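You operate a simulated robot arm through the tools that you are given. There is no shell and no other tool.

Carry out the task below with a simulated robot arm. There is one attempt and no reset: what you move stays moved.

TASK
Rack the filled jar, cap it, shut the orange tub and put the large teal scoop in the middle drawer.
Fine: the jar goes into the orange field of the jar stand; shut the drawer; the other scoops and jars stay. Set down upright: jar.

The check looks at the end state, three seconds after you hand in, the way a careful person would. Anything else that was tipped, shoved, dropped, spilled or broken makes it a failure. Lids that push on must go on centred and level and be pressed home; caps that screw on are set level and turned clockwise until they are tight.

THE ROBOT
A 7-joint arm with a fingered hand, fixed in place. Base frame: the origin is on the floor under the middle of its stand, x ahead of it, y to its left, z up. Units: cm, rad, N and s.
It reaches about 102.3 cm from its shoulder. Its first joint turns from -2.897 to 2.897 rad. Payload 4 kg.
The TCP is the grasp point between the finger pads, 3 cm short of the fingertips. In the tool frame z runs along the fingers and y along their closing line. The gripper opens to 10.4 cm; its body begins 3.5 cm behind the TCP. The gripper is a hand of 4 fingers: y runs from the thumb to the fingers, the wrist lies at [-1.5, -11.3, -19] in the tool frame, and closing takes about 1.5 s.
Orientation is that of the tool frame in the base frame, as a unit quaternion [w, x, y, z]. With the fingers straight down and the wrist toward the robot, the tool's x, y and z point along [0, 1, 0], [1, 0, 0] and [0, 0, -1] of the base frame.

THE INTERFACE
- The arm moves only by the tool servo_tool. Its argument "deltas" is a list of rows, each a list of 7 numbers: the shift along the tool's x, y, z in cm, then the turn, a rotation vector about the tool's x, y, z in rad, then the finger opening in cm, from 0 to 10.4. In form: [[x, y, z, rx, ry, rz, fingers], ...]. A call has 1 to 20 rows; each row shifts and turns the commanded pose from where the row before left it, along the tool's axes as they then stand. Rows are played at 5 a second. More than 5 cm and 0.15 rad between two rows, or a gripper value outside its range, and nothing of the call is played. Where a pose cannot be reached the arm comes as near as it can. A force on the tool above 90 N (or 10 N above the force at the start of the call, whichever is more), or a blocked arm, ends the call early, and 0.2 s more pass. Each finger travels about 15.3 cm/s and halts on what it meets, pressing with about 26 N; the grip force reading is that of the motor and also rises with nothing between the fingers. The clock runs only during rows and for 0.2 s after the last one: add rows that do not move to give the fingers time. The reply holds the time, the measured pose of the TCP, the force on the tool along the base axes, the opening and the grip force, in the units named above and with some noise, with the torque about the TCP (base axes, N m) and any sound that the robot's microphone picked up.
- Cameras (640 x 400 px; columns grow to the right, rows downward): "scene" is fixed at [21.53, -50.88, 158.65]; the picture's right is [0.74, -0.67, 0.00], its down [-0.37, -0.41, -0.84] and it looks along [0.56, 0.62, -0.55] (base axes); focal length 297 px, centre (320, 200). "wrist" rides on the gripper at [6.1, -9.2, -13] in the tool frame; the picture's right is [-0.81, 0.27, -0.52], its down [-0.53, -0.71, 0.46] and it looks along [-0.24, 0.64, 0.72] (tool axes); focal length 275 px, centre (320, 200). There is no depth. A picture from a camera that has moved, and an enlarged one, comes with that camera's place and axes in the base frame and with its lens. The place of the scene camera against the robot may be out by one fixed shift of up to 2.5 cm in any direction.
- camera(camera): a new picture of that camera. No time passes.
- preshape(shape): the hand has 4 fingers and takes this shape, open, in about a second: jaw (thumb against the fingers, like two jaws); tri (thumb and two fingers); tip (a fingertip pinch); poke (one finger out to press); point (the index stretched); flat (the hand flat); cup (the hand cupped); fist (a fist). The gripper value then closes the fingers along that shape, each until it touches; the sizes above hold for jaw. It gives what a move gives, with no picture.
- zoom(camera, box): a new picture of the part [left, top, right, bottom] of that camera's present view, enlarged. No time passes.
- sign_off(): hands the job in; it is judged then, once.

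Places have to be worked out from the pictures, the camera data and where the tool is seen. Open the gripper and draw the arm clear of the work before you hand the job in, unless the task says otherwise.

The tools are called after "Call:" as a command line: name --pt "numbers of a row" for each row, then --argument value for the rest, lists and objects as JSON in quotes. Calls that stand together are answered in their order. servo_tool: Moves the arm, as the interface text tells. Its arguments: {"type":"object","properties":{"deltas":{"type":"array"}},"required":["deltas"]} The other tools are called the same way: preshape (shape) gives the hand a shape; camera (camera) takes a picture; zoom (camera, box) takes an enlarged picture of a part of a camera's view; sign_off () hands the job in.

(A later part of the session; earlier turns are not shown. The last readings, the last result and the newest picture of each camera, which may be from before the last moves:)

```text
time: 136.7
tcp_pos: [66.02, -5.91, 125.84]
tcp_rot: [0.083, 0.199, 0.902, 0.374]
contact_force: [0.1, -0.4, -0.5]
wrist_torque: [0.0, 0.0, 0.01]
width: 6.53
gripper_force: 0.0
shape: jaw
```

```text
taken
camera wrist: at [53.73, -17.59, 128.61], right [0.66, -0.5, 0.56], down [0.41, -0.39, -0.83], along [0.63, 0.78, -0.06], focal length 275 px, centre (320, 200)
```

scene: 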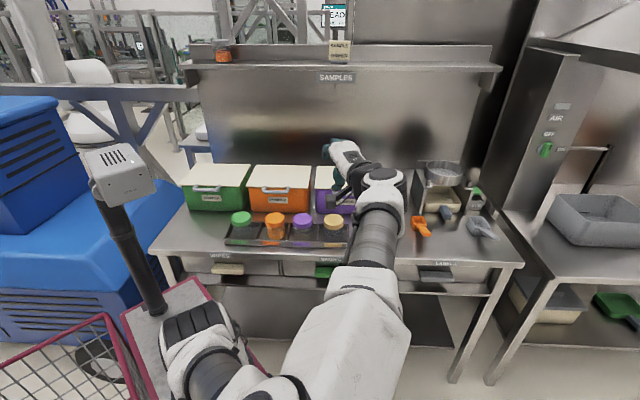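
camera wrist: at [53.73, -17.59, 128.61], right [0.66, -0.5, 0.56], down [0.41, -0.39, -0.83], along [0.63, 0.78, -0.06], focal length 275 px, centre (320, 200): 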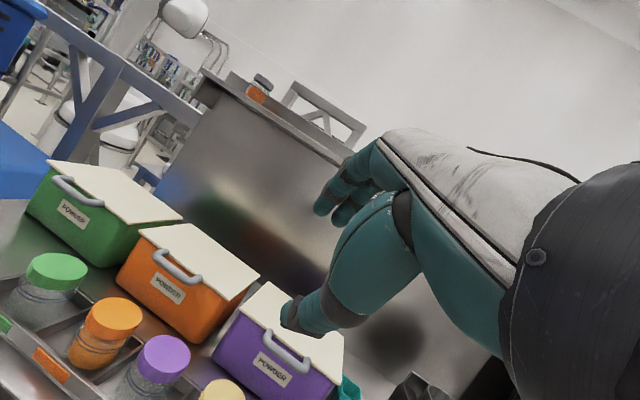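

The attitude is as wanted. I lower toward a point about 10 cm out from the handle along the finger direction, closing the fingers together.

Call:
servo_tool --pt "-0.37 -2.49 2.94 0 0 0 5.0" --pt "-0.37 -2.49 2.94 0 0 0 4.0" --pt "-0.37 -2.49 2.94 0 0 0 3.0" --pt "-0.37 -2.49 2.94 0 0 0 2.0" --pt "-0.37 -2.49 2.94 0 0 0 1.0" --pt "0 0 0 0 0 0 1.0"

Call:
camera --camera "scene"

```text
time: 138.1
tcp_pos: [68.35, -5.31, 106.61]
tcp_rot: [0.084, 0.199, 0.902, 0.374]
contact_force: [0.4, 0.0, 0.3]
wrist_torque: [0.0, 0.01, 0.0]
width: 1.01
gripper_force: 0.0
shape: jaw
```

```text
taken
```

scene: 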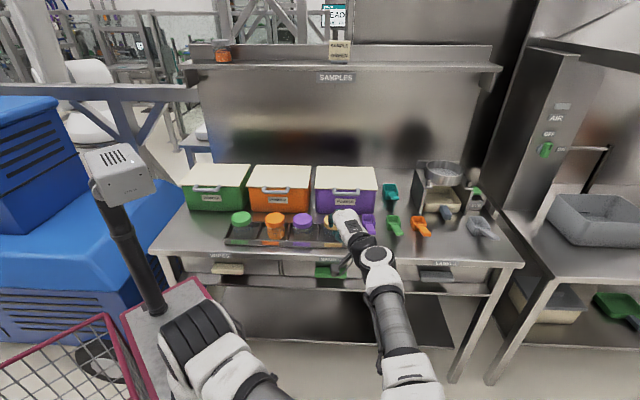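

Reachable so far. I continue to the pre-approach point.

Call:
servo_tool --pt "-0.37 -2.49 2.94 0 0 0 1.0" --pt "-0.37 -2.49 2.94 0 0 0 1.0" --pt "-0.37 -2.49 2.94 0 0 0 1.0" --pt "0 0 0 0 0 0 1.0"

Call:
camera --camera "scene"

Call:
camera --camera "wrist"

```text
time: 139.1
tcp_pos: [69.57, -4.82, 94.82]
tcp_rot: [0.084, 0.2, 0.902, 0.373]
contact_force: [-1.4, -0.1, 0.2]
wrist_torque: [0.01, -0.01, 0.01]
width: 1.01
gripper_force: 0.1
shape: jaw
```

```text
taken
```

scene: 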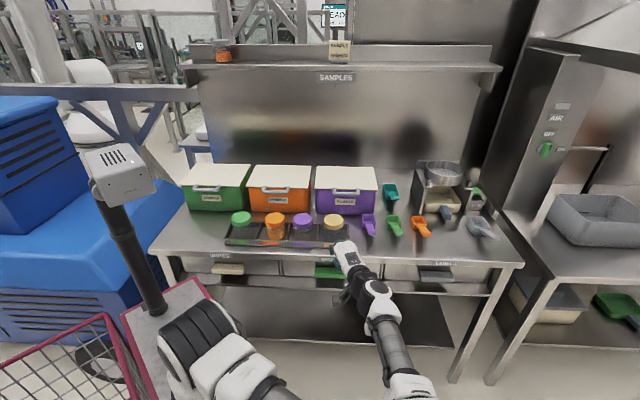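

```text
taken
camera wrist: at [57.31, -16.55, 97.56], right [0.66, -0.5, 0.56], down [0.41, -0.39, -0.83], along [0.63, 0.77, -0.06], focal length 275 px, centre (320, 200)
```

wrist: 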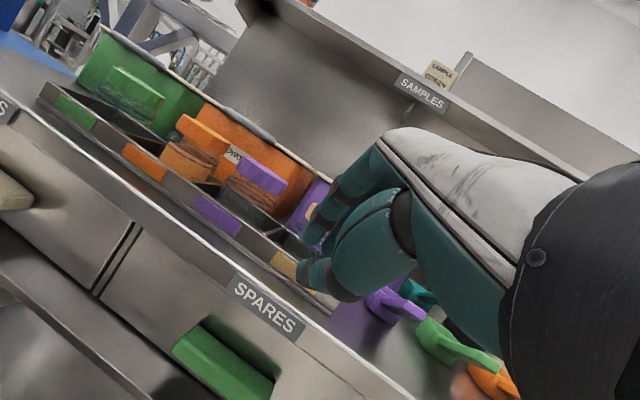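

Now I have a good look at the handle from the front; I zoom to see its shape.

Call:
zoom --camera "wrist" --box '[140, 270, 340, 400]'

```text
3.08 times, centred on (240, 335) of wrist
camera zoom: at [57.31, -16.55, 97.56], right [0.66, -0.5, 0.56], down [0.41, -0.39, -0.83], along [0.63, 0.77, -0.06], focal length 847 px, centre (566, -215)
```

zoom: 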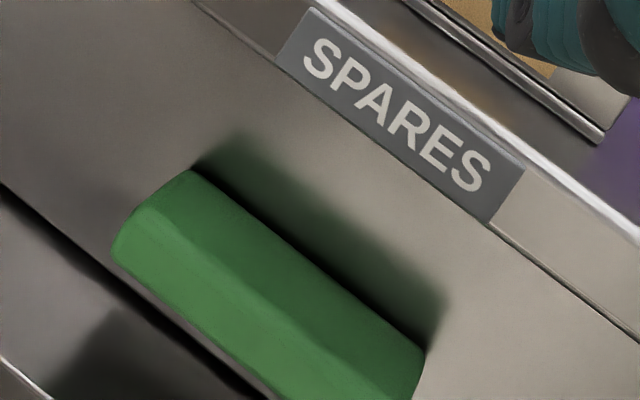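

The handle turns out to lie under the overhang: front edge n ≈ 55.8, top z ≈ 75.9, drawer face n ≈ 58.8. To clear the bench edge I try pitching further to about 60° here, in small steps.

Call:
servo_tool --pt "0 0 0 -0.09 0 0 1.0" --pt "0 0 0 -0.09 0 0 1.0" --pt "0 0 0 0 0 0 1.0"

Call:
camera --camera "scene"

```text
time: 139.9
tcp_pos: [69.6, -4.91, 94.95]
tcp_rot: [0.101, 0.191, 0.864, 0.454]
contact_force: [-0.3, 0.0, 0.0]
wrist_torque: [0.01, 0.01, 0.01]
width: 1.04
gripper_force: 0.0
shape: jaw
```

```text
taken
```

scene: 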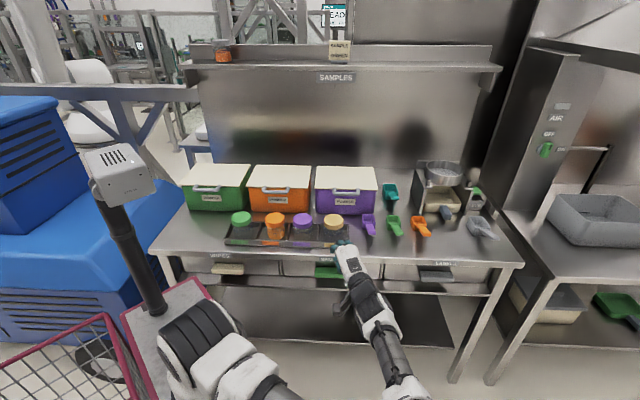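

That worked without trouble in this elbow-low posture, so a true top/bottom pinch may be possible after all. I pitch on to about 78°.

Call:
servo_tool --pt "0 0 0 -0.1 0 0 1.0" --pt "0 0 0 -0.1 0 0 1.0" --pt "0 0 0 0 0 0 1.0"

Call:
servo_tool --pt "0 0 0 -0.1 0 0 2.0" --pt "0 0 0 -0.1 0 0 3.0" --pt "0 0 0 0 0 0 4.0"

Call:
camera --camera "scene"

Call:
camera --camera "wrist"

```text
time: 140.7
tcp_pos: [69.69, -4.89, 95.27]
tcp_rot: [0.119, 0.179, 0.815, 0.538]
contact_force: [0.1, -0.4, 0.1]
wrist_torque: [0.02, 0.0, 0.0]
width: 1.02
gripper_force: 0.0
shape: jaw
```

```text
time: 141.5
tcp_pos: [69.71, -4.94, 95.22]
tcp_rot: [0.138, 0.167, 0.757, 0.616]
contact_force: [0.0, -0.5, 0.2]
wrist_torque: [-0.01, 0.0, -0.05]
width: 3.97
gripper_force: 0.1
shape: jaw
```

```text
taken
```

scene: 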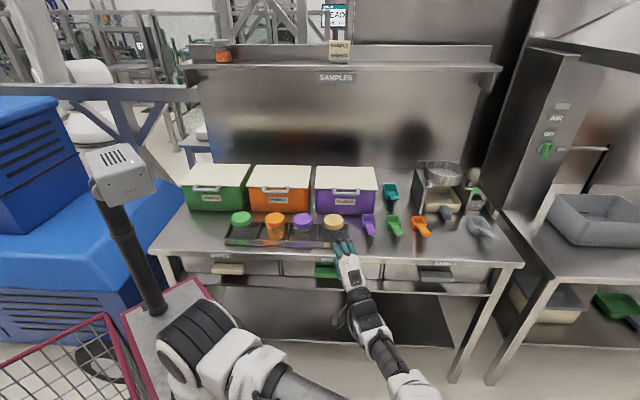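

```text
taken
camera wrist: at [58.03, -15.63, 88.85], right [0.54, -0.75, 0.38], down [0.61, 0.05, -0.79], along [0.57, 0.66, 0.48], focal length 275 px, centre (320, 200)
```

wrist: 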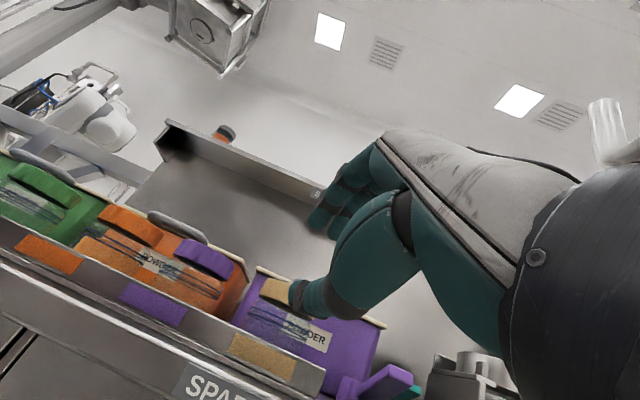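

Pitch 78° reached: fingers above, thumb below, pointing into the bench. I lower to the handle's height, still in front of it.

Call:
servo_tool --pt "0.11 -3.23 1.02 0 0 0 5.0" --pt "0.11 -3.23 1.02 0 0 0 6.0" --pt "0.11 -3.23 1.02 0 0 0 6.0" --pt "0 0 0 0 0 0 6.0"

Call:
servo_tool --pt "0.11 -3.23 1.02 0 0 0 6.0" --pt "0.11 -3.23 1.02 0 0 0 6.0" --pt "0.11 -3.23 1.02 0 0 0 6.0" --pt "0 0 0 0 0 0 6.0"

Call:
camera --camera "scene"

Call:
camera --camera "wrist"

```text
time: 142.5
tcp_pos: [71.83, -7.75, 87.55]
tcp_rot: [0.135, 0.167, 0.759, 0.614]
contact_force: [-0.6, 0.9, 0.9]
wrist_torque: [0.02, -0.01, 0.01]
width: 5.95
gripper_force: 0.0
shape: jaw
out of reach, approached as far as the arm can: row 1, 2, 3
```

```text
time: 143.5
tcp_pos: [74.47, -10.88, 81.34]
tcp_rot: [0.134, 0.166, 0.759, 0.616]
contact_force: [-0.2, 0.1, -1.1]
wrist_torque: [-0.03, 0.0, 0.02]
width: 5.93
gripper_force: 0.0
shape: jaw
out of reach, approached as far as the arm can: row 1, 2, 3
```

```text
taken
```

scene: 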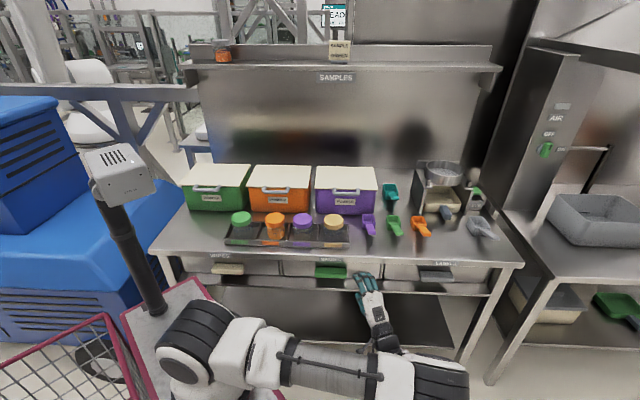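

```text
taken
camera wrist: at [62.8, -21.76, 75.14], right [0.55, -0.75, 0.37], down [0.61, 0.05, -0.79], along [0.57, 0.66, 0.48], focal length 275 px, centre (320, 200)
```

wrist: 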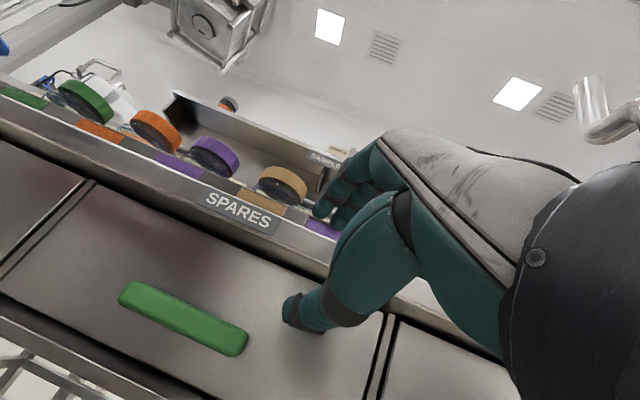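

The arm drifted to the right of the handle but keeps the attitude, and the handle is plainly visible as a solid block to the left. Moving outward gets easier, so I approach its right part: forward and a bit left and down.

Call:
servo_tool --pt "0.46 -1.33 2.26 0 0 0 6.0" --pt "0.46 -1.33 2.26 0 0 0 6.0" --pt "0.46 -1.33 2.26 0 0 0 6.0" --pt "0 0 0 0 0 0 6.0"

Call:
camera --camera "wrist"

Call:
zoom --camera "scene" --box '[300, 230, 420, 310]'

```text
time: 144.5
tcp_pos: [78.29, -8.41, 80.97]
tcp_rot: [0.133, 0.165, 0.759, 0.616]
contact_force: [0.1, -0.3, -0.1]
wrist_torque: [-0.02, 0.01, -0.03]
width: 5.94
gripper_force: 0.0
shape: jaw
out of reach, approached as far as the arm can: row 1, 2, 3
```

```text
taken
camera wrist: at [66.72, -19.23, 74.79], right [0.55, -0.75, 0.37], down [0.61, 0.05, -0.79], along [0.57, 0.66, 0.48], focal length 275 px, centre (320, 200)
```

wrist: 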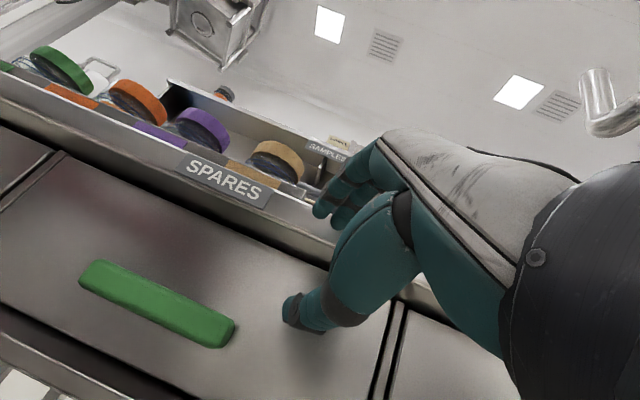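

```text
5.00 times, centred on (360, 270) of scene
camera zoom: at [21.53, -50.88, 158.65], right [0.74, -0.67, 0.0], down [-0.37, -0.41, -0.84], along [0.56, 0.62, -0.55], focal length 1485 px, centre (120, -150)
```

zoom: 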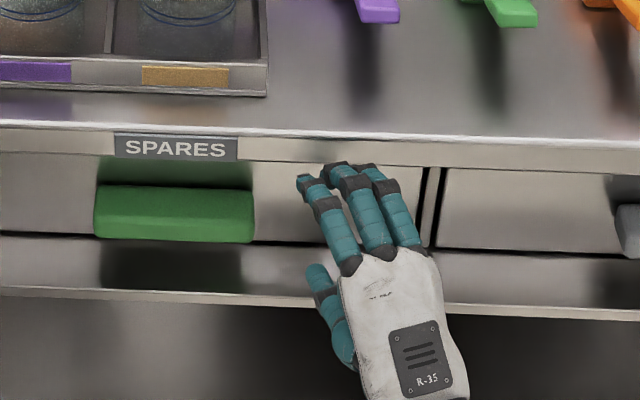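

The low reach is limited by the steep attitude; at ~60° pitch it should work and still pinch the block between fingertips on top and the thumb under its front edge. I reduce the pitch to 60°.

Call:
servo_tool --pt "0 0 0 0.105 0 0 6.0" --pt "0 0 0 0.105 0 0 6.0" --pt "0 0 0 0.105 0 0 6.0" --pt "0 0 0 0 0 0 6.0"

Call:
camera --camera "wrist"

```text
time: 145.5
tcp_pos: [78.26, -8.67, 81.14]
tcp_rot: [0.109, 0.186, 0.846, 0.489]
contact_force: [0.6, 0.1, 0.2]
wrist_torque: [-0.01, -0.04, 0.04]
width: 5.95
gripper_force: 0.1
shape: jaw
```

```text
taken
camera wrist: at [65.99, -20.56, 79.61], right [0.6, -0.62, 0.5], down [0.5, -0.19, -0.84], along [0.62, 0.76, 0.2], focal length 275 px, centre (320, 200)
```

wrist: 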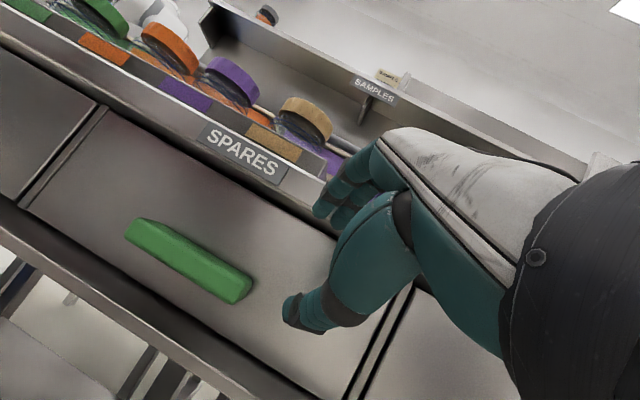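

Clear view of the handle at 60° pitch. I zoom to refine its position relative to the hand.

Call:
zoom --camera "wrist" --box '[100, 190, 340, 340]'

```text
2.67 times, centred on (220, 265) of wrist
camera zoom: at [65.99, -20.56, 79.61], right [0.6, -0.62, 0.5], down [0.5, -0.19, -0.84], along [0.62, 0.76, 0.2], focal length 734 px, centre (587, 27)
```

zoom: 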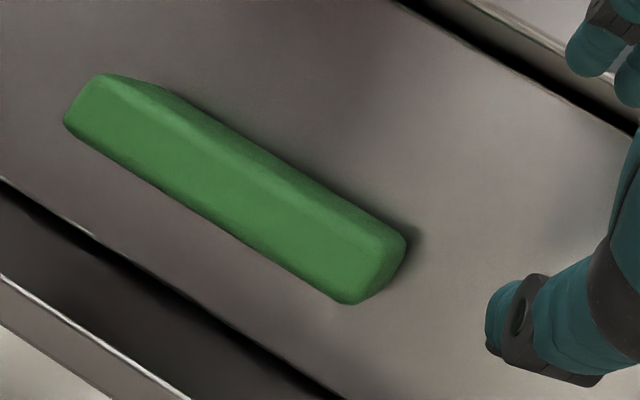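

The block is solid, spanning u 46–56.6, z 73.2–75.6. I move to the pre-grip point in front of its right part with the fingers open 6 cm.

Call:
servo_tool --pt "1.57 -0.31 2.07 0 0 0 6.0" --pt "1.57 -0.31 2.07 0 0 0 6.0" --pt "1.57 -0.31 2.07 0 0 0 6.0" --pt "0 0 0 0 0 0 6.0"

Call:
camera --camera "wrist"

Call:
zoom --camera "scene" --box '[300, 230, 420, 310]'

```text
time: 146.5
tcp_pos: [76.89, -4.5, 78.56]
tcp_rot: [0.107, 0.185, 0.845, 0.489]
contact_force: [-5.5, -6.1, -3.8]
wrist_torque: [0.18, -0.08, -0.09]
width: 5.85
gripper_force: 0.1
shape: jaw
out of reach, approached as far as the arm can: row 2, 3
```

```text
taken
camera wrist: at [64.72, -16.43, 77.26], right [0.61, -0.62, 0.5], down [0.5, -0.19, -0.85], along [0.62, 0.76, 0.2], focal length 275 px, centre (320, 200)
```

wrist: 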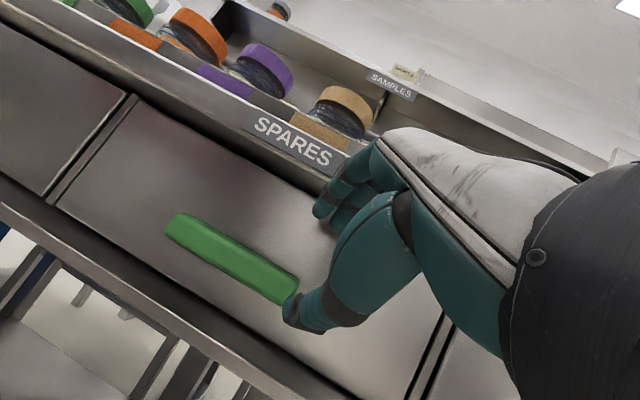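

```text
5.00 times, centred on (360, 270) of scene
camera zoom: at [21.53, -50.88, 158.65], right [0.74, -0.67, 0.0], down [-0.37, -0.41, -0.84], along [0.56, 0.62, -0.55], focal length 1485 px, centre (120, -150)
```

zoom: 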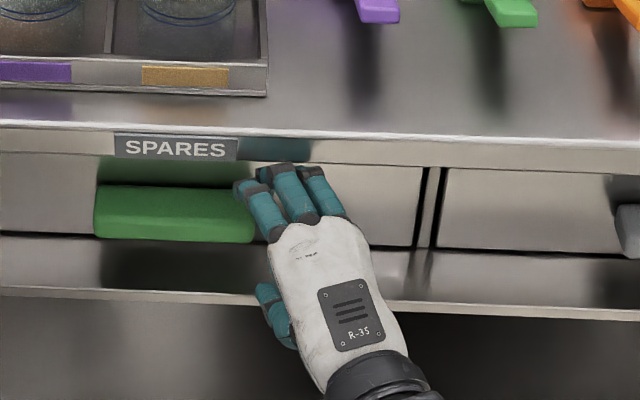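

The fingers' knuckles brush the bench edge in this shape. I back off 5 cm, and try the single stretched finger ("poke"), which needs far less room under the overhang.

Call:
servo_tool --pt "0 -0.5 -1.5 0 0 0 6.0" --pt "0 -0.5 -2.5 0 0 0 6.0" --pt "0 0 -2.5 0 0 0 6.0" --pt "0 0 0 0 0 0 6.0"

Call:
preshape --shape "poke"

Call:
camera --camera "wrist"

Call:
zoom --camera "scene" --box '[300, 230, 420, 310]'

Call:
camera --camera "scene"

```text
time: 147.5
tcp_pos: [74.38, -9.94, 81.12]
tcp_rot: [0.109, 0.186, 0.845, 0.49]
contact_force: [-0.5, 0.8, 0.6]
wrist_torque: [-0.02, 0.01, 0.03]
width: 5.94
gripper_force: 0.0
shape: jaw
```

```text
time: 148.4
tcp_pos: [74.37, -9.88, 81.0]
tcp_rot: [0.109, 0.186, 0.845, 0.49]
contact_force: [-0.5, -0.5, -0.3]
wrist_torque: [0.02, -0.01, 0.0]
width: 0.0
gripper_force: 0.2
shape: poke
```

```text
taken
camera wrist: at [62.18, -21.8, 79.53], right [0.6, -0.62, 0.5], down [0.5, -0.19, -0.84], along [0.62, 0.76, 0.2], focal length 275 px, centre (320, 200)
```

wrist: 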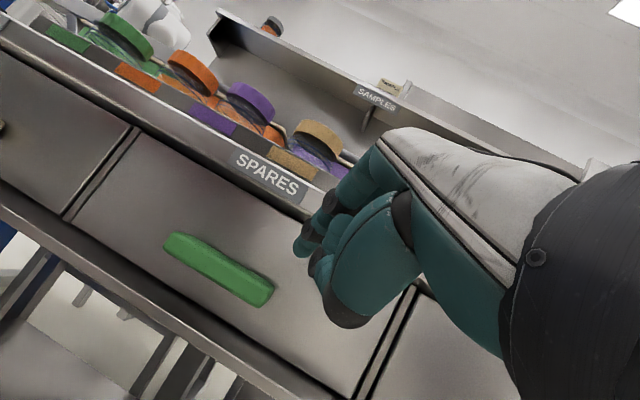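

```text
5.00 times, centred on (360, 270) of scene
camera zoom: at [21.53, -50.88, 158.65], right [0.74, -0.67, 0.0], down [-0.37, -0.41, -0.84], along [0.56, 0.62, -0.55], focal length 1485 px, centre (120, -150)
```

zoom: 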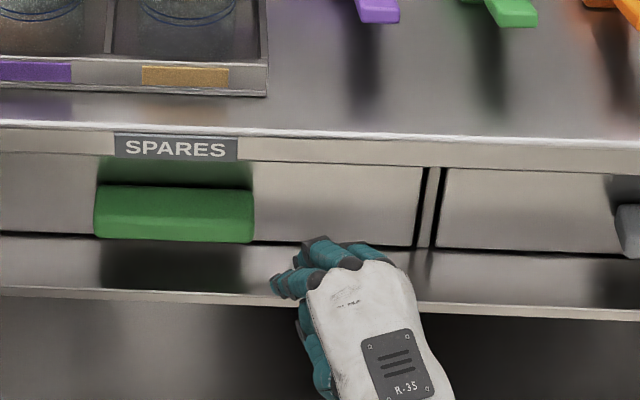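

```text
taken
```

scene: 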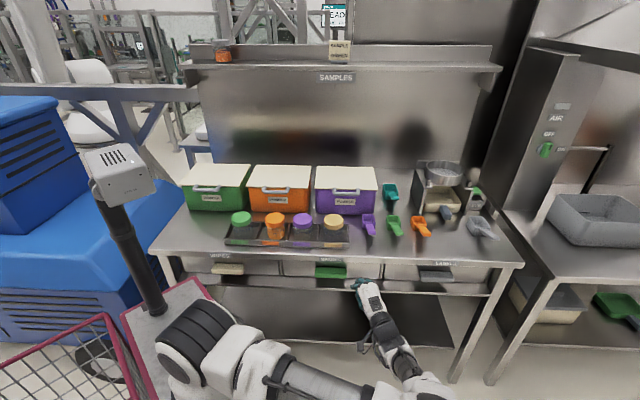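

"Poke" keeps the finger bent. I try the "point" shape with the index stretched.

Call:
preshape --shape "point"

Call:
camera --camera "wrist"

Call:
zoom --camera "scene" --box '[300, 230, 420, 310]'

```text
time: 149.3
tcp_pos: [74.52, -10.0, 80.99]
tcp_rot: [0.109, 0.187, 0.845, 0.489]
contact_force: [0.0, -0.8, 0.0]
wrist_torque: [0.02, -0.03, 0.0]
width: 0.0
gripper_force: 0.1
shape: point
```

```text
taken
camera wrist: at [62.18, -21.8, 79.53], right [0.6, -0.62, 0.5], down [0.5, -0.19, -0.84], along [0.62, 0.76, 0.2], focal length 275 px, centre (320, 200)
```

wrist: 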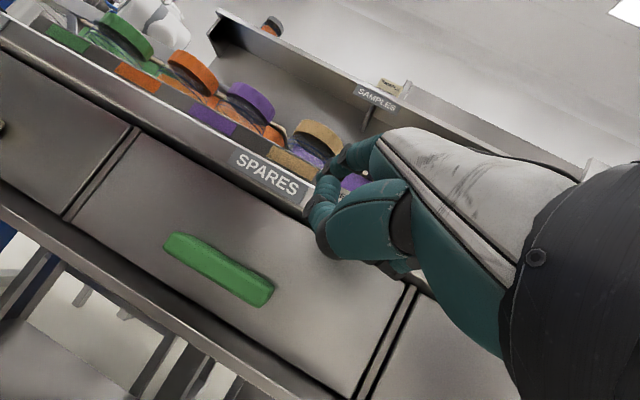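

```text
5.00 times, centred on (360, 270) of scene
camera zoom: at [21.53, -50.88, 158.65], right [0.74, -0.67, 0.0], down [-0.37, -0.41, -0.84], along [0.56, 0.62, -0.55], focal length 1485 px, centre (120, -150)
```

zoom: 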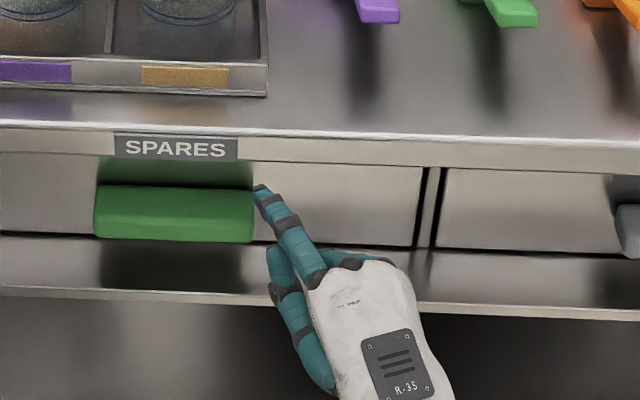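

"Point" gives a straight index finger that sticks out along the palm direction, so even a nearly vertical hand can reach under the overhang with it. I raise slightly and reduce the pitch to about 15°, a comfortable posture for the arm.

Call:
servo_tool --pt "0 1.73 -1.0 0 0 0 0" --pt "0 1.73 -1.0 0 0 0 0" --pt "0 0 0 0.131 0 0 0" --pt "0 0 0 0.131 0 0 0" --pt "0 0 0 0.131 0 0 0" --pt "0 0 0 0.131 0 0 0" --pt "0 0 0 0.131 0 0 0" --pt "0 0 0 0.131 0 0 0" --pt "0 0 0 0 0 0 0"

Call:
camera --camera "wrist"

Call:
camera --camera "scene"

Call:
zoom --camera "scene" --box '[300, 220, 420, 300]'

```text
time: 151.3
tcp_pos: [74.45, -10.01, 84.91]
tcp_rot: [0.029, 0.214, 0.968, 0.128]
contact_force: [0.6, 0.8, 0.0]
wrist_torque: [-0.02, 0.01, 0.01]
width: 0.02
gripper_force: 0.0
shape: point
```

```text
taken
camera wrist: at [63.73, -18.6, 95.08], right [0.79, -0.22, 0.57], down [0.24, -0.74, -0.62], along [0.56, 0.63, -0.53], focal length 275 px, centre (320, 200)
```

wrist: 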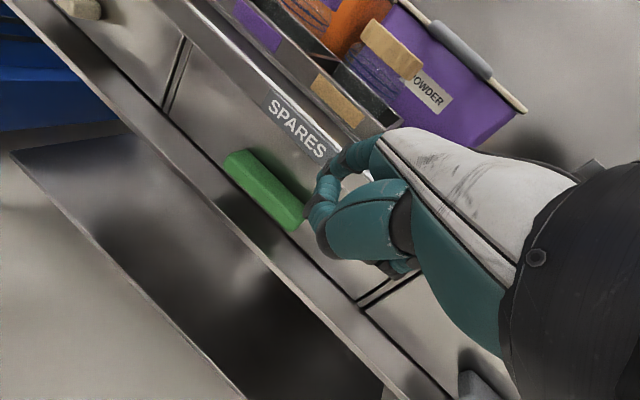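

```text
taken
```

scene: 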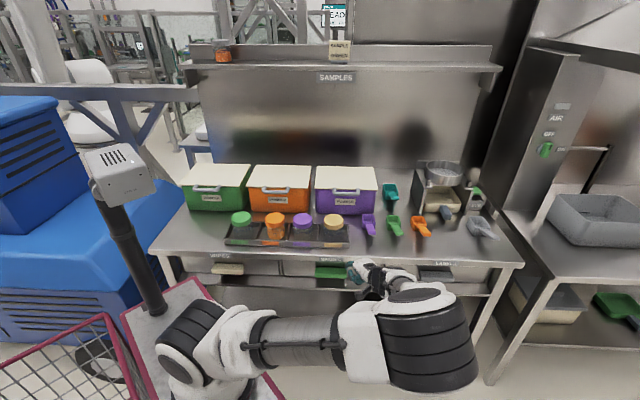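

```text
5.00 times, centred on (360, 260) of scene
camera zoom: at [21.53, -50.88, 158.65], right [0.74, -0.67, 0.0], down [-0.37, -0.41, -0.84], along [0.56, 0.62, -0.55], focal length 1485 px, centre (120, -100)
```

zoom: 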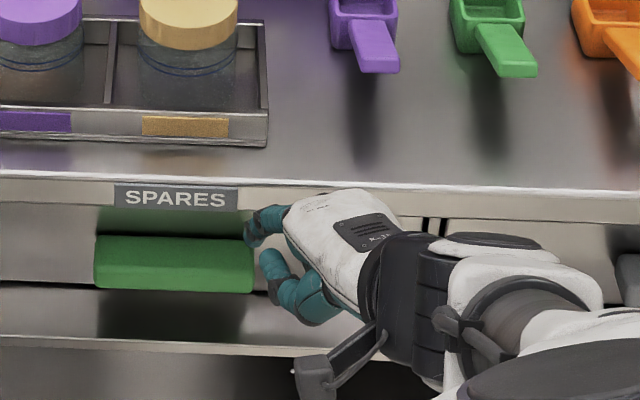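

I zoom in on the hand from both cameras to locate the index fingertip.

Call:
zoom --camera "wrist" --box '[220, 110, 420, 280]'

Call:
zoom --camera "scene" --box '[335, 245, 395, 295]'

```text
2.35 times, centred on (320, 195) of wrist
camera zoom: at [63.73, -18.6, 95.08], right [0.79, -0.22, 0.57], down [0.24, -0.74, -0.62], along [0.56, 0.63, -0.53], focal length 648 px, centre (320, 212)
```

zoom: 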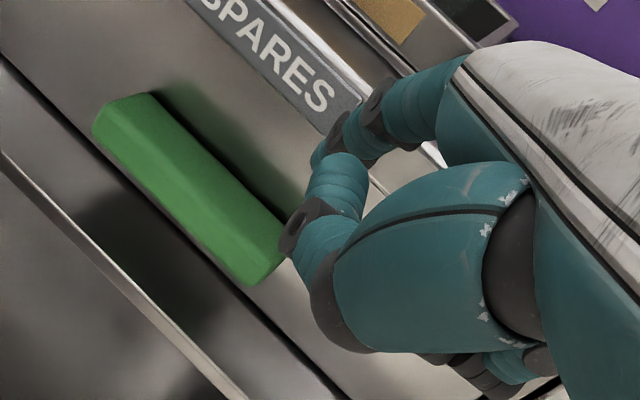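

```text
8.00 times, centred on (365, 270) of scene
camera zoom: at [21.53, -50.88, 158.65], right [0.74, -0.67, 0.0], down [-0.37, -0.41, -0.84], along [0.56, 0.62, -0.55], focal length 2376 px, centre (-40, -360)
```

zoom: 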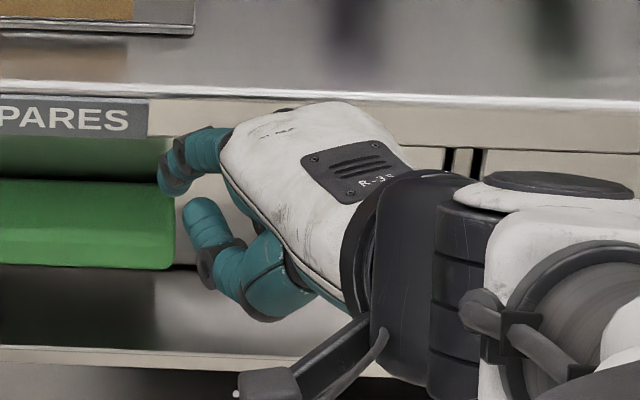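

My gripper value of 0 curled the index; I open it so the index stretches and look again.

Call:
servo_tool --pt "0 0 0 0 0 0 10.4" --pt "0 0 0 0 0 0 10.4" --pt "0 0 0 0 0 0 10.4" --pt "0 0 0 0 0 0 10.4"

Call:
zoom --camera "wrist" --box '[220, 110, 420, 280]'

Call:
zoom --camera "scene" --box '[335, 245, 395, 295]'

```text
time: 152.3
tcp_pos: [74.46, -10.08, 84.84]
tcp_rot: [0.029, 0.214, 0.968, 0.128]
contact_force: [0.0, 0.0, 0.2]
wrist_torque: [0.0, 0.0, -0.01]
width: 0.01
gripper_force: 0.0
shape: point
```

```text
2.35 times, centred on (320, 195) of wrist
camera zoom: at [63.73, -18.62, 95.07], right [0.79, -0.22, 0.57], down [0.24, -0.74, -0.62], along [0.56, 0.63, -0.53], focal length 648 px, centre (320, 212)
```

zoom: 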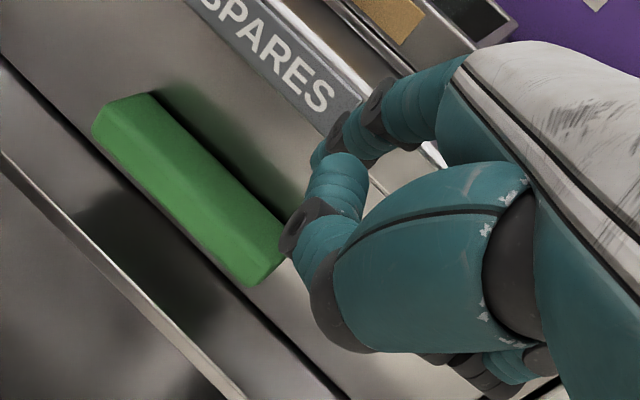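

```text
8.00 times, centred on (365, 270) of scene
camera zoom: at [21.53, -50.88, 158.65], right [0.74, -0.67, 0.0], down [-0.37, -0.41, -0.84], along [0.56, 0.62, -0.55], focal length 2376 px, centre (-40, -360)
```

zoom: 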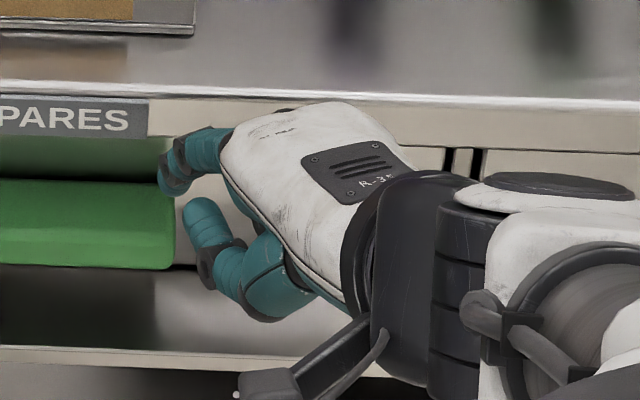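

The value has no effect in this shape; the index is straight, just foreshortened, its tip roughly 6.5 cm ahead of the TCP. I pitch to about 28° and bring the fingertip over the right part of the handle, still a few cm above it.

Call:
servo_tool --pt "0 0 0 -0.11 0 0 10.4" --pt "0 0 0 -0.11 0 0 10.4" --pt "0.89 0.31 2.98 0 0 0 10.4" --pt "0.89 0.31 2.98 0 0 0 10.4" --pt "0 0 0 0 0 0 10.4"

Call:
zoom --camera "wrist" --box '[180, 110, 420, 310]'

Call:
zoom --camera "scene" --box '[320, 240, 400, 300]'

```text
time: 153.5
tcp_pos: [73.96, -6.07, 79.96]
tcp_rot: [0.053, 0.21, 0.948, 0.233]
contact_force: [-0.1, -0.3, 0.4]
wrist_torque: [0.0, -0.02, 0.0]
width: 0.01
gripper_force: 0.1
shape: point
```

```text
2.00 times, centred on (300, 210) of wrist
camera zoom: at [62.45, -16.51, 87.24], right [0.73, -0.34, 0.59], down [0.31, -0.61, -0.73], along [0.6, 0.72, -0.34], focal length 551 px, centre (360, 180)
```

zoom: 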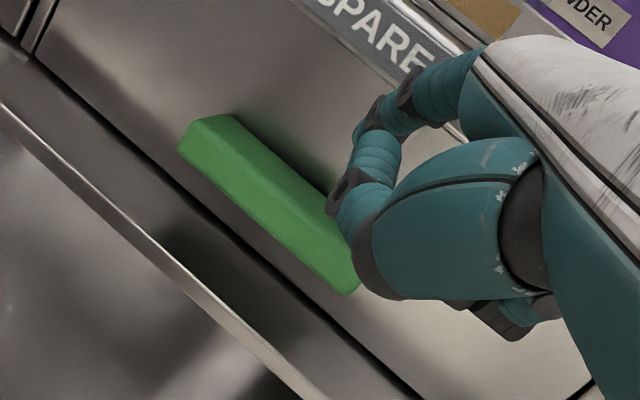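

```text
6.67 times, centred on (360, 270) of scene
camera zoom: at [21.53, -50.88, 158.65], right [0.74, -0.67, 0.0], down [-0.37, -0.41, -0.84], along [0.56, 0.62, -0.55], focal length 1980 px, centre (53, -267)
```

zoom: 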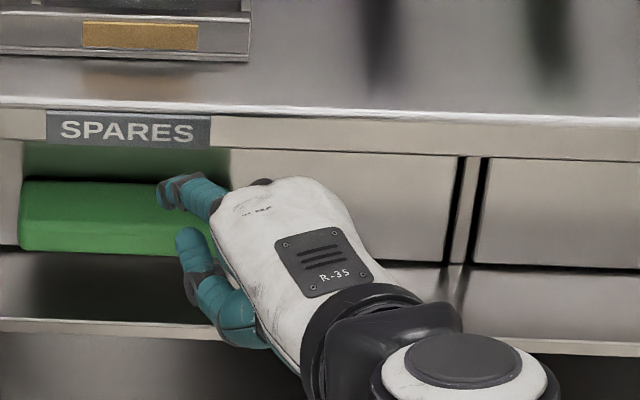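

The index tip is tracked well (predicted vs seen within half a cm): now at u ≈ 53.6, n ≈ 53.9, z ≈ 80. I move it in over the handle.

Call:
servo_tool --pt "-0.53 1.2 0.85 0 0 0 10.4" --pt "-0.53 1.2 0.85 0 0 0 10.4" --pt "0 0 0 0 0 0 10.4"

Call:
zoom --camera "scene" --box '[320, 240, 400, 300]'

Call:
zoom --camera "wrist" --box '[180, 110, 420, 310]'

```text
time: 154.3
tcp_pos: [76.19, -4.12, 79.51]
tcp_rot: [0.052, 0.21, 0.948, 0.233]
contact_force: [-8.2, -6.4, -2.7]
wrist_torque: [0.11, -0.26, 0.36]
width: 9.63
gripper_force: 0.0
shape: point
```

```text
6.67 times, centred on (360, 270) of scene
camera zoom: at [21.53, -50.88, 158.65], right [0.74, -0.67, 0.0], down [-0.37, -0.41, -0.84], along [0.56, 0.62, -0.55], focal length 1980 px, centre (53, -267)
```

zoom: 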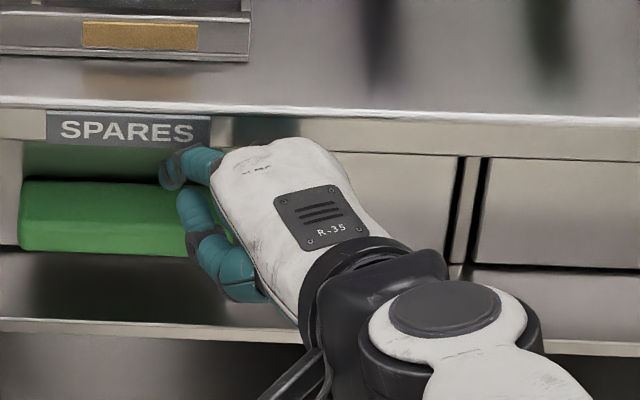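

```text
2.00 times, centred on (300, 210) of wrist
camera zoom: at [64.67, -14.43, 86.86], right [0.74, -0.34, 0.59], down [0.31, -0.61, -0.73], along [0.6, 0.72, -0.34], focal length 551 px, centre (360, 180)
```

zoom: 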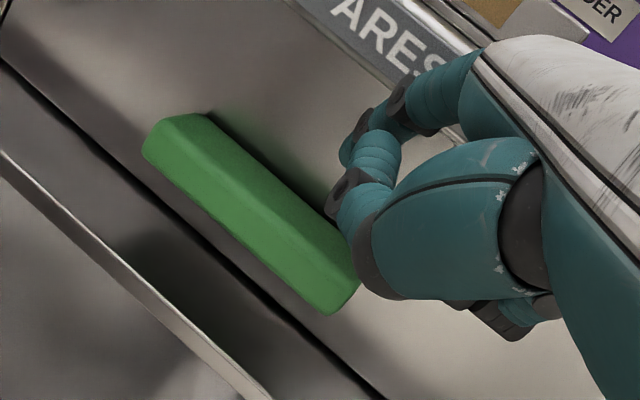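

The torque shows the index's root touching the bench's lower front edge (z ≈ 83). I back off 1.5 cm, lower 3 cm, and come in again below it.

Call:
servo_tool --pt "0.51 -1.25 -0.65 0 0 0 10.4" --pt "0.2 -0.5 -0.26 0 0 0 10.4" --pt "0 -0.7 1.33 0 0 0 10.4" --pt "0 -0.7 1.33 0 0 0 10.4" --pt "0 0 0 0 0 0 10.4"

Call:
zoom --camera "scene" --box '[320, 240, 400, 300]'

Call:
zoom --camera "wrist" --box '[180, 110, 420, 310]'

```text
time: 155.5
tcp_pos: [74.76, -5.58, 76.38]
tcp_rot: [0.054, 0.211, 0.948, 0.233]
contact_force: [-0.3, 0.6, -0.6]
wrist_torque: [0.02, 0.01, -0.01]
width: 9.6
gripper_force: 0.1
shape: point
```

```text
6.67 times, centred on (360, 270) of scene
camera zoom: at [21.53, -50.88, 158.65], right [0.74, -0.67, 0.0], down [-0.37, -0.41, -0.84], along [0.56, 0.62, -0.55], focal length 1980 px, centre (53, -267)
```

zoom: 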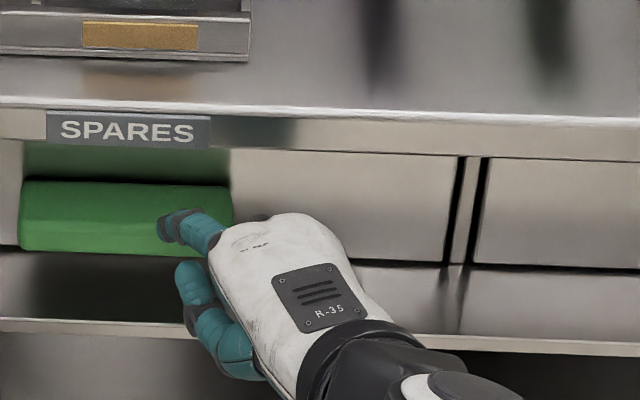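

```text
2.00 times, centred on (300, 210) of wrist
camera zoom: at [63.3, -15.83, 83.63], right [0.73, -0.34, 0.59], down [0.31, -0.61, -0.73], along [0.6, 0.72, -0.34], focal length 551 px, centre (360, 180)
```

zoom: 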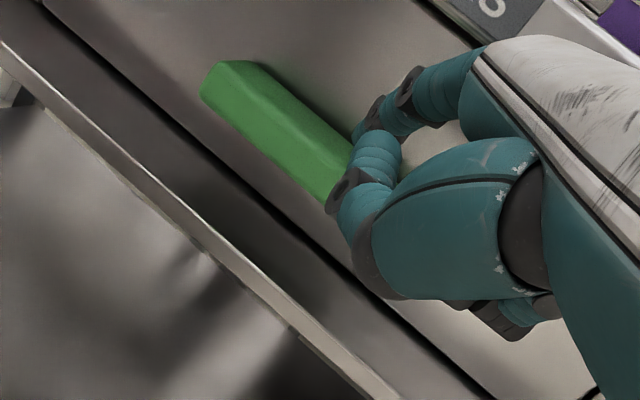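

Now clear. I slide forward 2 cm so the fingertip lies over the handle's top.

Call:
servo_tool --pt "-0.34 0.83 0.44 0 0 0 10.4" --pt "-0.34 0.83 0.44 0 0 0 10.4" --pt "0 0 0 0 0 0 10.4"

Call:
zoom --camera "scene" --box '[320, 240, 400, 300]'

```text
time: 156.3
tcp_pos: [76.54, -4.07, 76.51]
tcp_rot: [0.052, 0.209, 0.948, 0.233]
contact_force: [0.1, -0.6, -0.1]
wrist_torque: [-0.02, 0.03, -0.01]
width: 9.55
gripper_force: 0.1
shape: point
```

```text
6.67 times, centred on (360, 270) of scene
camera zoom: at [21.53, -50.88, 158.65], right [0.74, -0.67, 0.0], down [-0.37, -0.41, -0.84], along [0.56, 0.62, -0.55], focal length 1980 px, centre (53, -267)
```

zoom: 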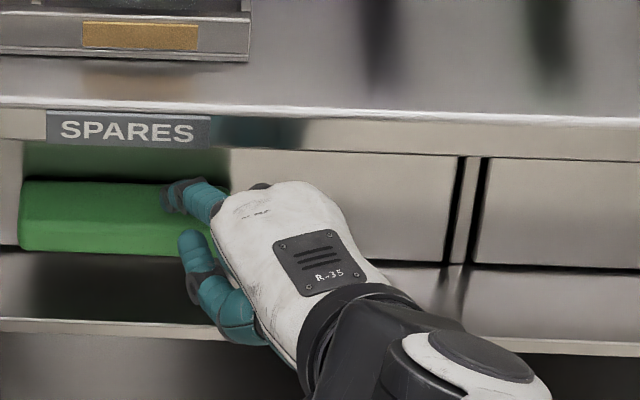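

The fingertip is over the handle's top surface without contact. I press down in small steps.

Call:
servo_tool --pt "0 -0.185 0.354 0 0 0 10.4" --pt "0 -0.185 0.354 0 0 0 10.4" --pt "0 0 0 0 0 0 10.4"

Call:
servo_tool --pt "0 -0.185 0.354 0 0 0 10.4" --pt "0 -0.185 0.354 0 0 0 10.4" --pt "0 0 0 0 0 0 10.4"

Call:
zoom --camera "scene" --box '[320, 240, 400, 300]'

```text
time: 157.1
tcp_pos: [76.38, -4.1, 75.57]
tcp_rot: [0.053, 0.209, 0.948, 0.234]
contact_force: [-1.2, -0.6, 1.1]
wrist_torque: [0.04, 0.0, 0.0]
width: 9.61
gripper_force: 0.0
shape: point
```

```text
time: 157.9
tcp_pos: [76.4, -4.13, 74.93]
tcp_rot: [0.052, 0.209, 0.948, 0.234]
contact_force: [0.0, -0.6, -0.1]
wrist_torque: [-0.04, -0.01, 0.0]
width: 9.57
gripper_force: 0.1
shape: point
```

```text
6.67 times, centred on (360, 270) of scene
camera zoom: at [21.53, -50.88, 158.65], right [0.74, -0.67, 0.0], down [-0.37, -0.41, -0.84], along [0.56, 0.62, -0.55], focal length 1980 px, centre (53, -267)
```

zoom: 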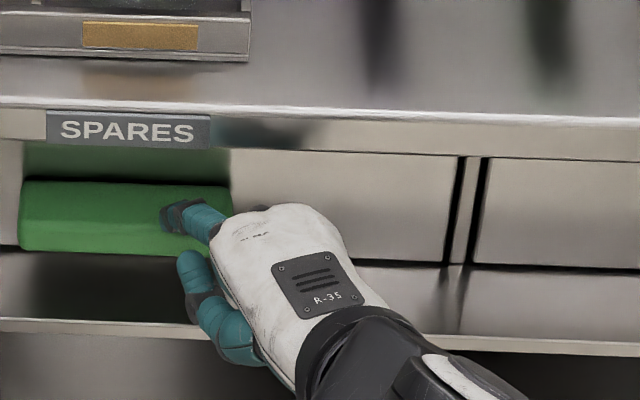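

No contact yet; I keep lowering.

Call:
servo_tool --pt "0 -0.185 0.354 0 0 0 10.4" --pt "0 -0.185 0.354 0 0 0 10.4" --pt "0 0 0 0 0 0 10.4"

Call:
zoom --camera "wrist" --box '[180, 110, 420, 310]'

Call:
zoom --camera "scene" --box '[330, 250, 380, 290]'

```text
time: 158.7
tcp_pos: [76.36, -4.24, 74.14]
tcp_rot: [0.053, 0.209, 0.948, 0.233]
contact_force: [-1.5, -2.4, 6.6]
wrist_torque: [0.43, -0.1, 0.06]
width: 0.01
gripper_force: 0.0
shape: point
```

```text
2.00 times, centred on (300, 210) of wrist
camera zoom: at [64.87, -14.57, 81.39], right [0.73, -0.34, 0.59], down [0.31, -0.61, -0.73], along [0.6, 0.72, -0.34], focal length 551 px, centre (360, 180)
```

zoom: 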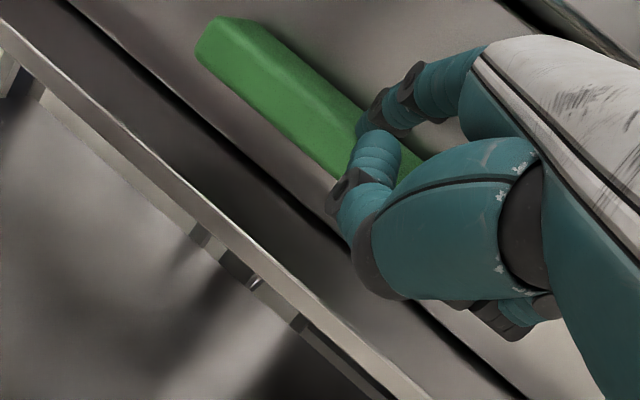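

```text
10.00 times, centred on (355, 270) of scene
camera zoom: at [21.53, -50.88, 158.65], right [0.74, -0.67, 0.0], down [-0.37, -0.41, -0.84], along [0.56, 0.62, -0.55], focal length 2970 px, centre (-30, -500)
```

zoom: 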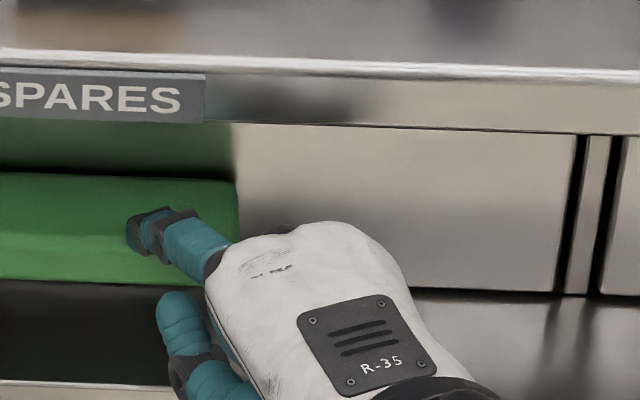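

Contact: the lever arm places it at u ≈ 53.5, n ≈ 56.7, right on the handle top. I press a little more to build normal force.

Call:
servo_tool --pt "0 -0.185 0.354 0 0 0 10.4" --pt "0 -0.14 0.266 0 0 0 10.4" --pt "0 0 0 0 0 0 10.4"

```text
time: 159.5
tcp_pos: [76.28, -4.16, 73.29]
tcp_rot: [0.053, 0.209, 0.948, 0.234]
contact_force: [-2.4, -8.1, 14.0]
wrist_torque: [1.17, -0.28, 0.0]
width: 0.01
gripper_force: 0.0
shape: point
```

14 N down. I now drag toward the robot in small steps and see whether the drawer follows.

Call:
servo_tool --pt "0.171 -0.416 -0.218 0 0 0 10.4" --pt "0.171 -0.416 -0.218 0 0 0 10.4" --pt "0.171 -0.416 -0.218 0 0 0 10.4" --pt "0 0 0 0 0 0 10.4"

Call:
zoom --camera "scene" --box '[300, 240, 380, 300]'

```text
time: 160.5
tcp_pos: [75.2, -5.27, 73.43]
tcp_rot: [0.053, 0.209, 0.948, 0.234]
contact_force: [1.3, -0.2, 8.6]
wrist_torque: [0.59, -0.14, -0.08]
width: 0.02
gripper_force: 0.0
shape: point
```

```text
6.67 times, centred on (340, 270) of scene
camera zoom: at [21.53, -50.88, 158.65], right [0.74, -0.67, 0.0], down [-0.37, -0.41, -0.84], along [0.56, 0.62, -0.55], focal length 1980 px, centre (187, -267)
```

zoom: 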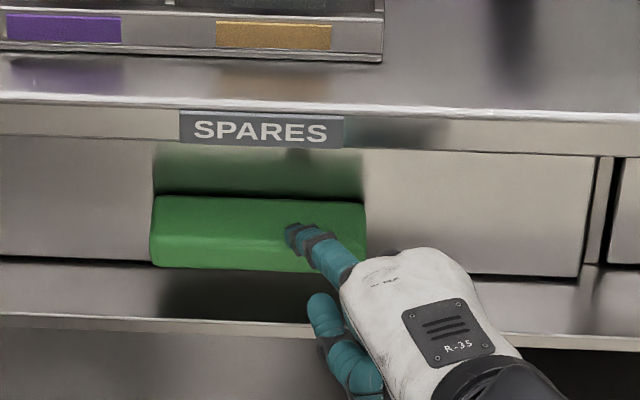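

The handle came about 1.4 cm toward the robot with the finger. I keep dragging.

Call:
servo_tool --pt "0.171 -0.45 -0.16 0 0 0 10.4" --pt "0.171 -0.416 -0.218 0 0 0 10.4" --pt "0.171 -0.416 -0.218 0 0 0 10.4" --pt "0.171 -0.416 -0.218 0 0 0 10.4" --pt "0.171 -0.416 -0.218 0 0 0 10.4" --pt "0.171 -0.416 -0.218 0 0 0 10.4" --pt "0 0 0 0 0 0 10.4"

Call:
zoom --camera "scene" --box '[300, 240, 380, 300]'

```text
time: 162.1
tcp_pos: [73.18, -7.39, 73.34]
tcp_rot: [0.052, 0.21, 0.948, 0.233]
contact_force: [-0.3, 0.3, 8.4]
wrist_torque: [0.6, -0.15, -0.01]
width: 0.0
gripper_force: 0.1
shape: point
```

```text
6.67 times, centred on (340, 270) of scene
camera zoom: at [21.53, -50.88, 158.65], right [0.74, -0.67, 0.0], down [-0.37, -0.41, -0.84], along [0.56, 0.62, -0.55], focal length 1980 px, centre (187, -267)
```

zoom: 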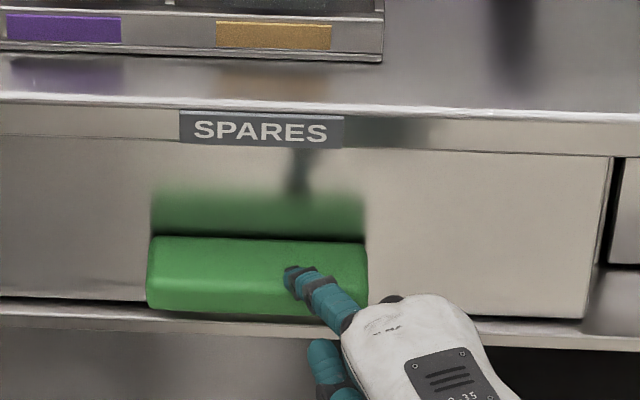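

It works; the drawer front is now about flush with the bench edge. I keep pulling.

Call:
servo_tool --pt "0.205 -0.5 -0.26 0 0 0 10.4" --pt "0.205 -0.5 -0.26 0 0 0 10.4" --pt "0.205 -0.5 -0.26 0 0 0 10.4" --pt "0.205 -0.5 -0.26 0 0 0 10.4" --pt "0.205 -0.5 -0.26 0 0 0 10.4" --pt "0.205 -0.5 -0.26 0 0 0 10.4" --pt "0.205 -0.5 -0.26 0 0 0 10.4" --pt "0 0 0 0 0 0 10.4"

Call:
zoom --camera "scene" --box '[290, 230, 410, 320]'

```text
time: 163.9
tcp_pos: [70.31, -10.4, 73.45]
tcp_rot: [0.052, 0.209, 0.948, 0.234]
contact_force: [-0.1, 0.2, 7.4]
wrist_torque: [0.56, -0.12, 0.05]
width: 0.0
gripper_force: 0.1
shape: point
```

```text
4.44 times, centred on (350, 275) of scene
camera zoom: at [21.53, -50.88, 158.65], right [0.74, -0.67, 0.0], down [-0.37, -0.41, -0.84], along [0.56, 0.62, -0.55], focal length 1320 px, centre (187, -133)
```

zoom: 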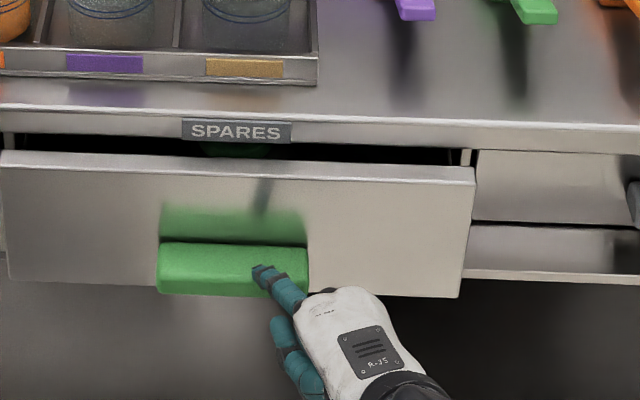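

The drawer opens smoothly (about 8.5 cm). I continue, watching for reach limits.

Call:
servo_tool --pt "0.205 -0.5 -0.26 0 0 0 10.4" --pt "0.205 -0.5 -0.26 0 0 0 10.4" --pt "0.205 -0.5 -0.26 0 0 0 10.4" --pt "0.205 -0.5 -0.26 0 0 0 10.4" --pt "0 0 0 0 0 0 10.4"

Call:
zoom --camera "scene" --box '[290, 230, 410, 320]'

```text
time: 165.1
tcp_pos: [68.5, -12.24, 73.28]
tcp_rot: [0.054, 0.21, 0.948, 0.233]
contact_force: [-0.8, 0.1, 8.0]
wrist_torque: [0.61, -0.13, -0.01]
width: 0.0
gripper_force: 0.0
shape: point
```

```text
4.44 times, centred on (350, 275) of scene
camera zoom: at [21.53, -50.88, 158.65], right [0.74, -0.67, 0.0], down [-0.37, -0.41, -0.84], along [0.56, 0.62, -0.55], focal length 1320 px, centre (187, -133)
```

zoom: 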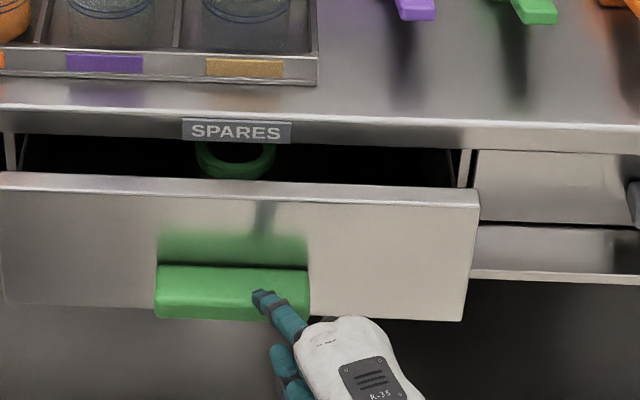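

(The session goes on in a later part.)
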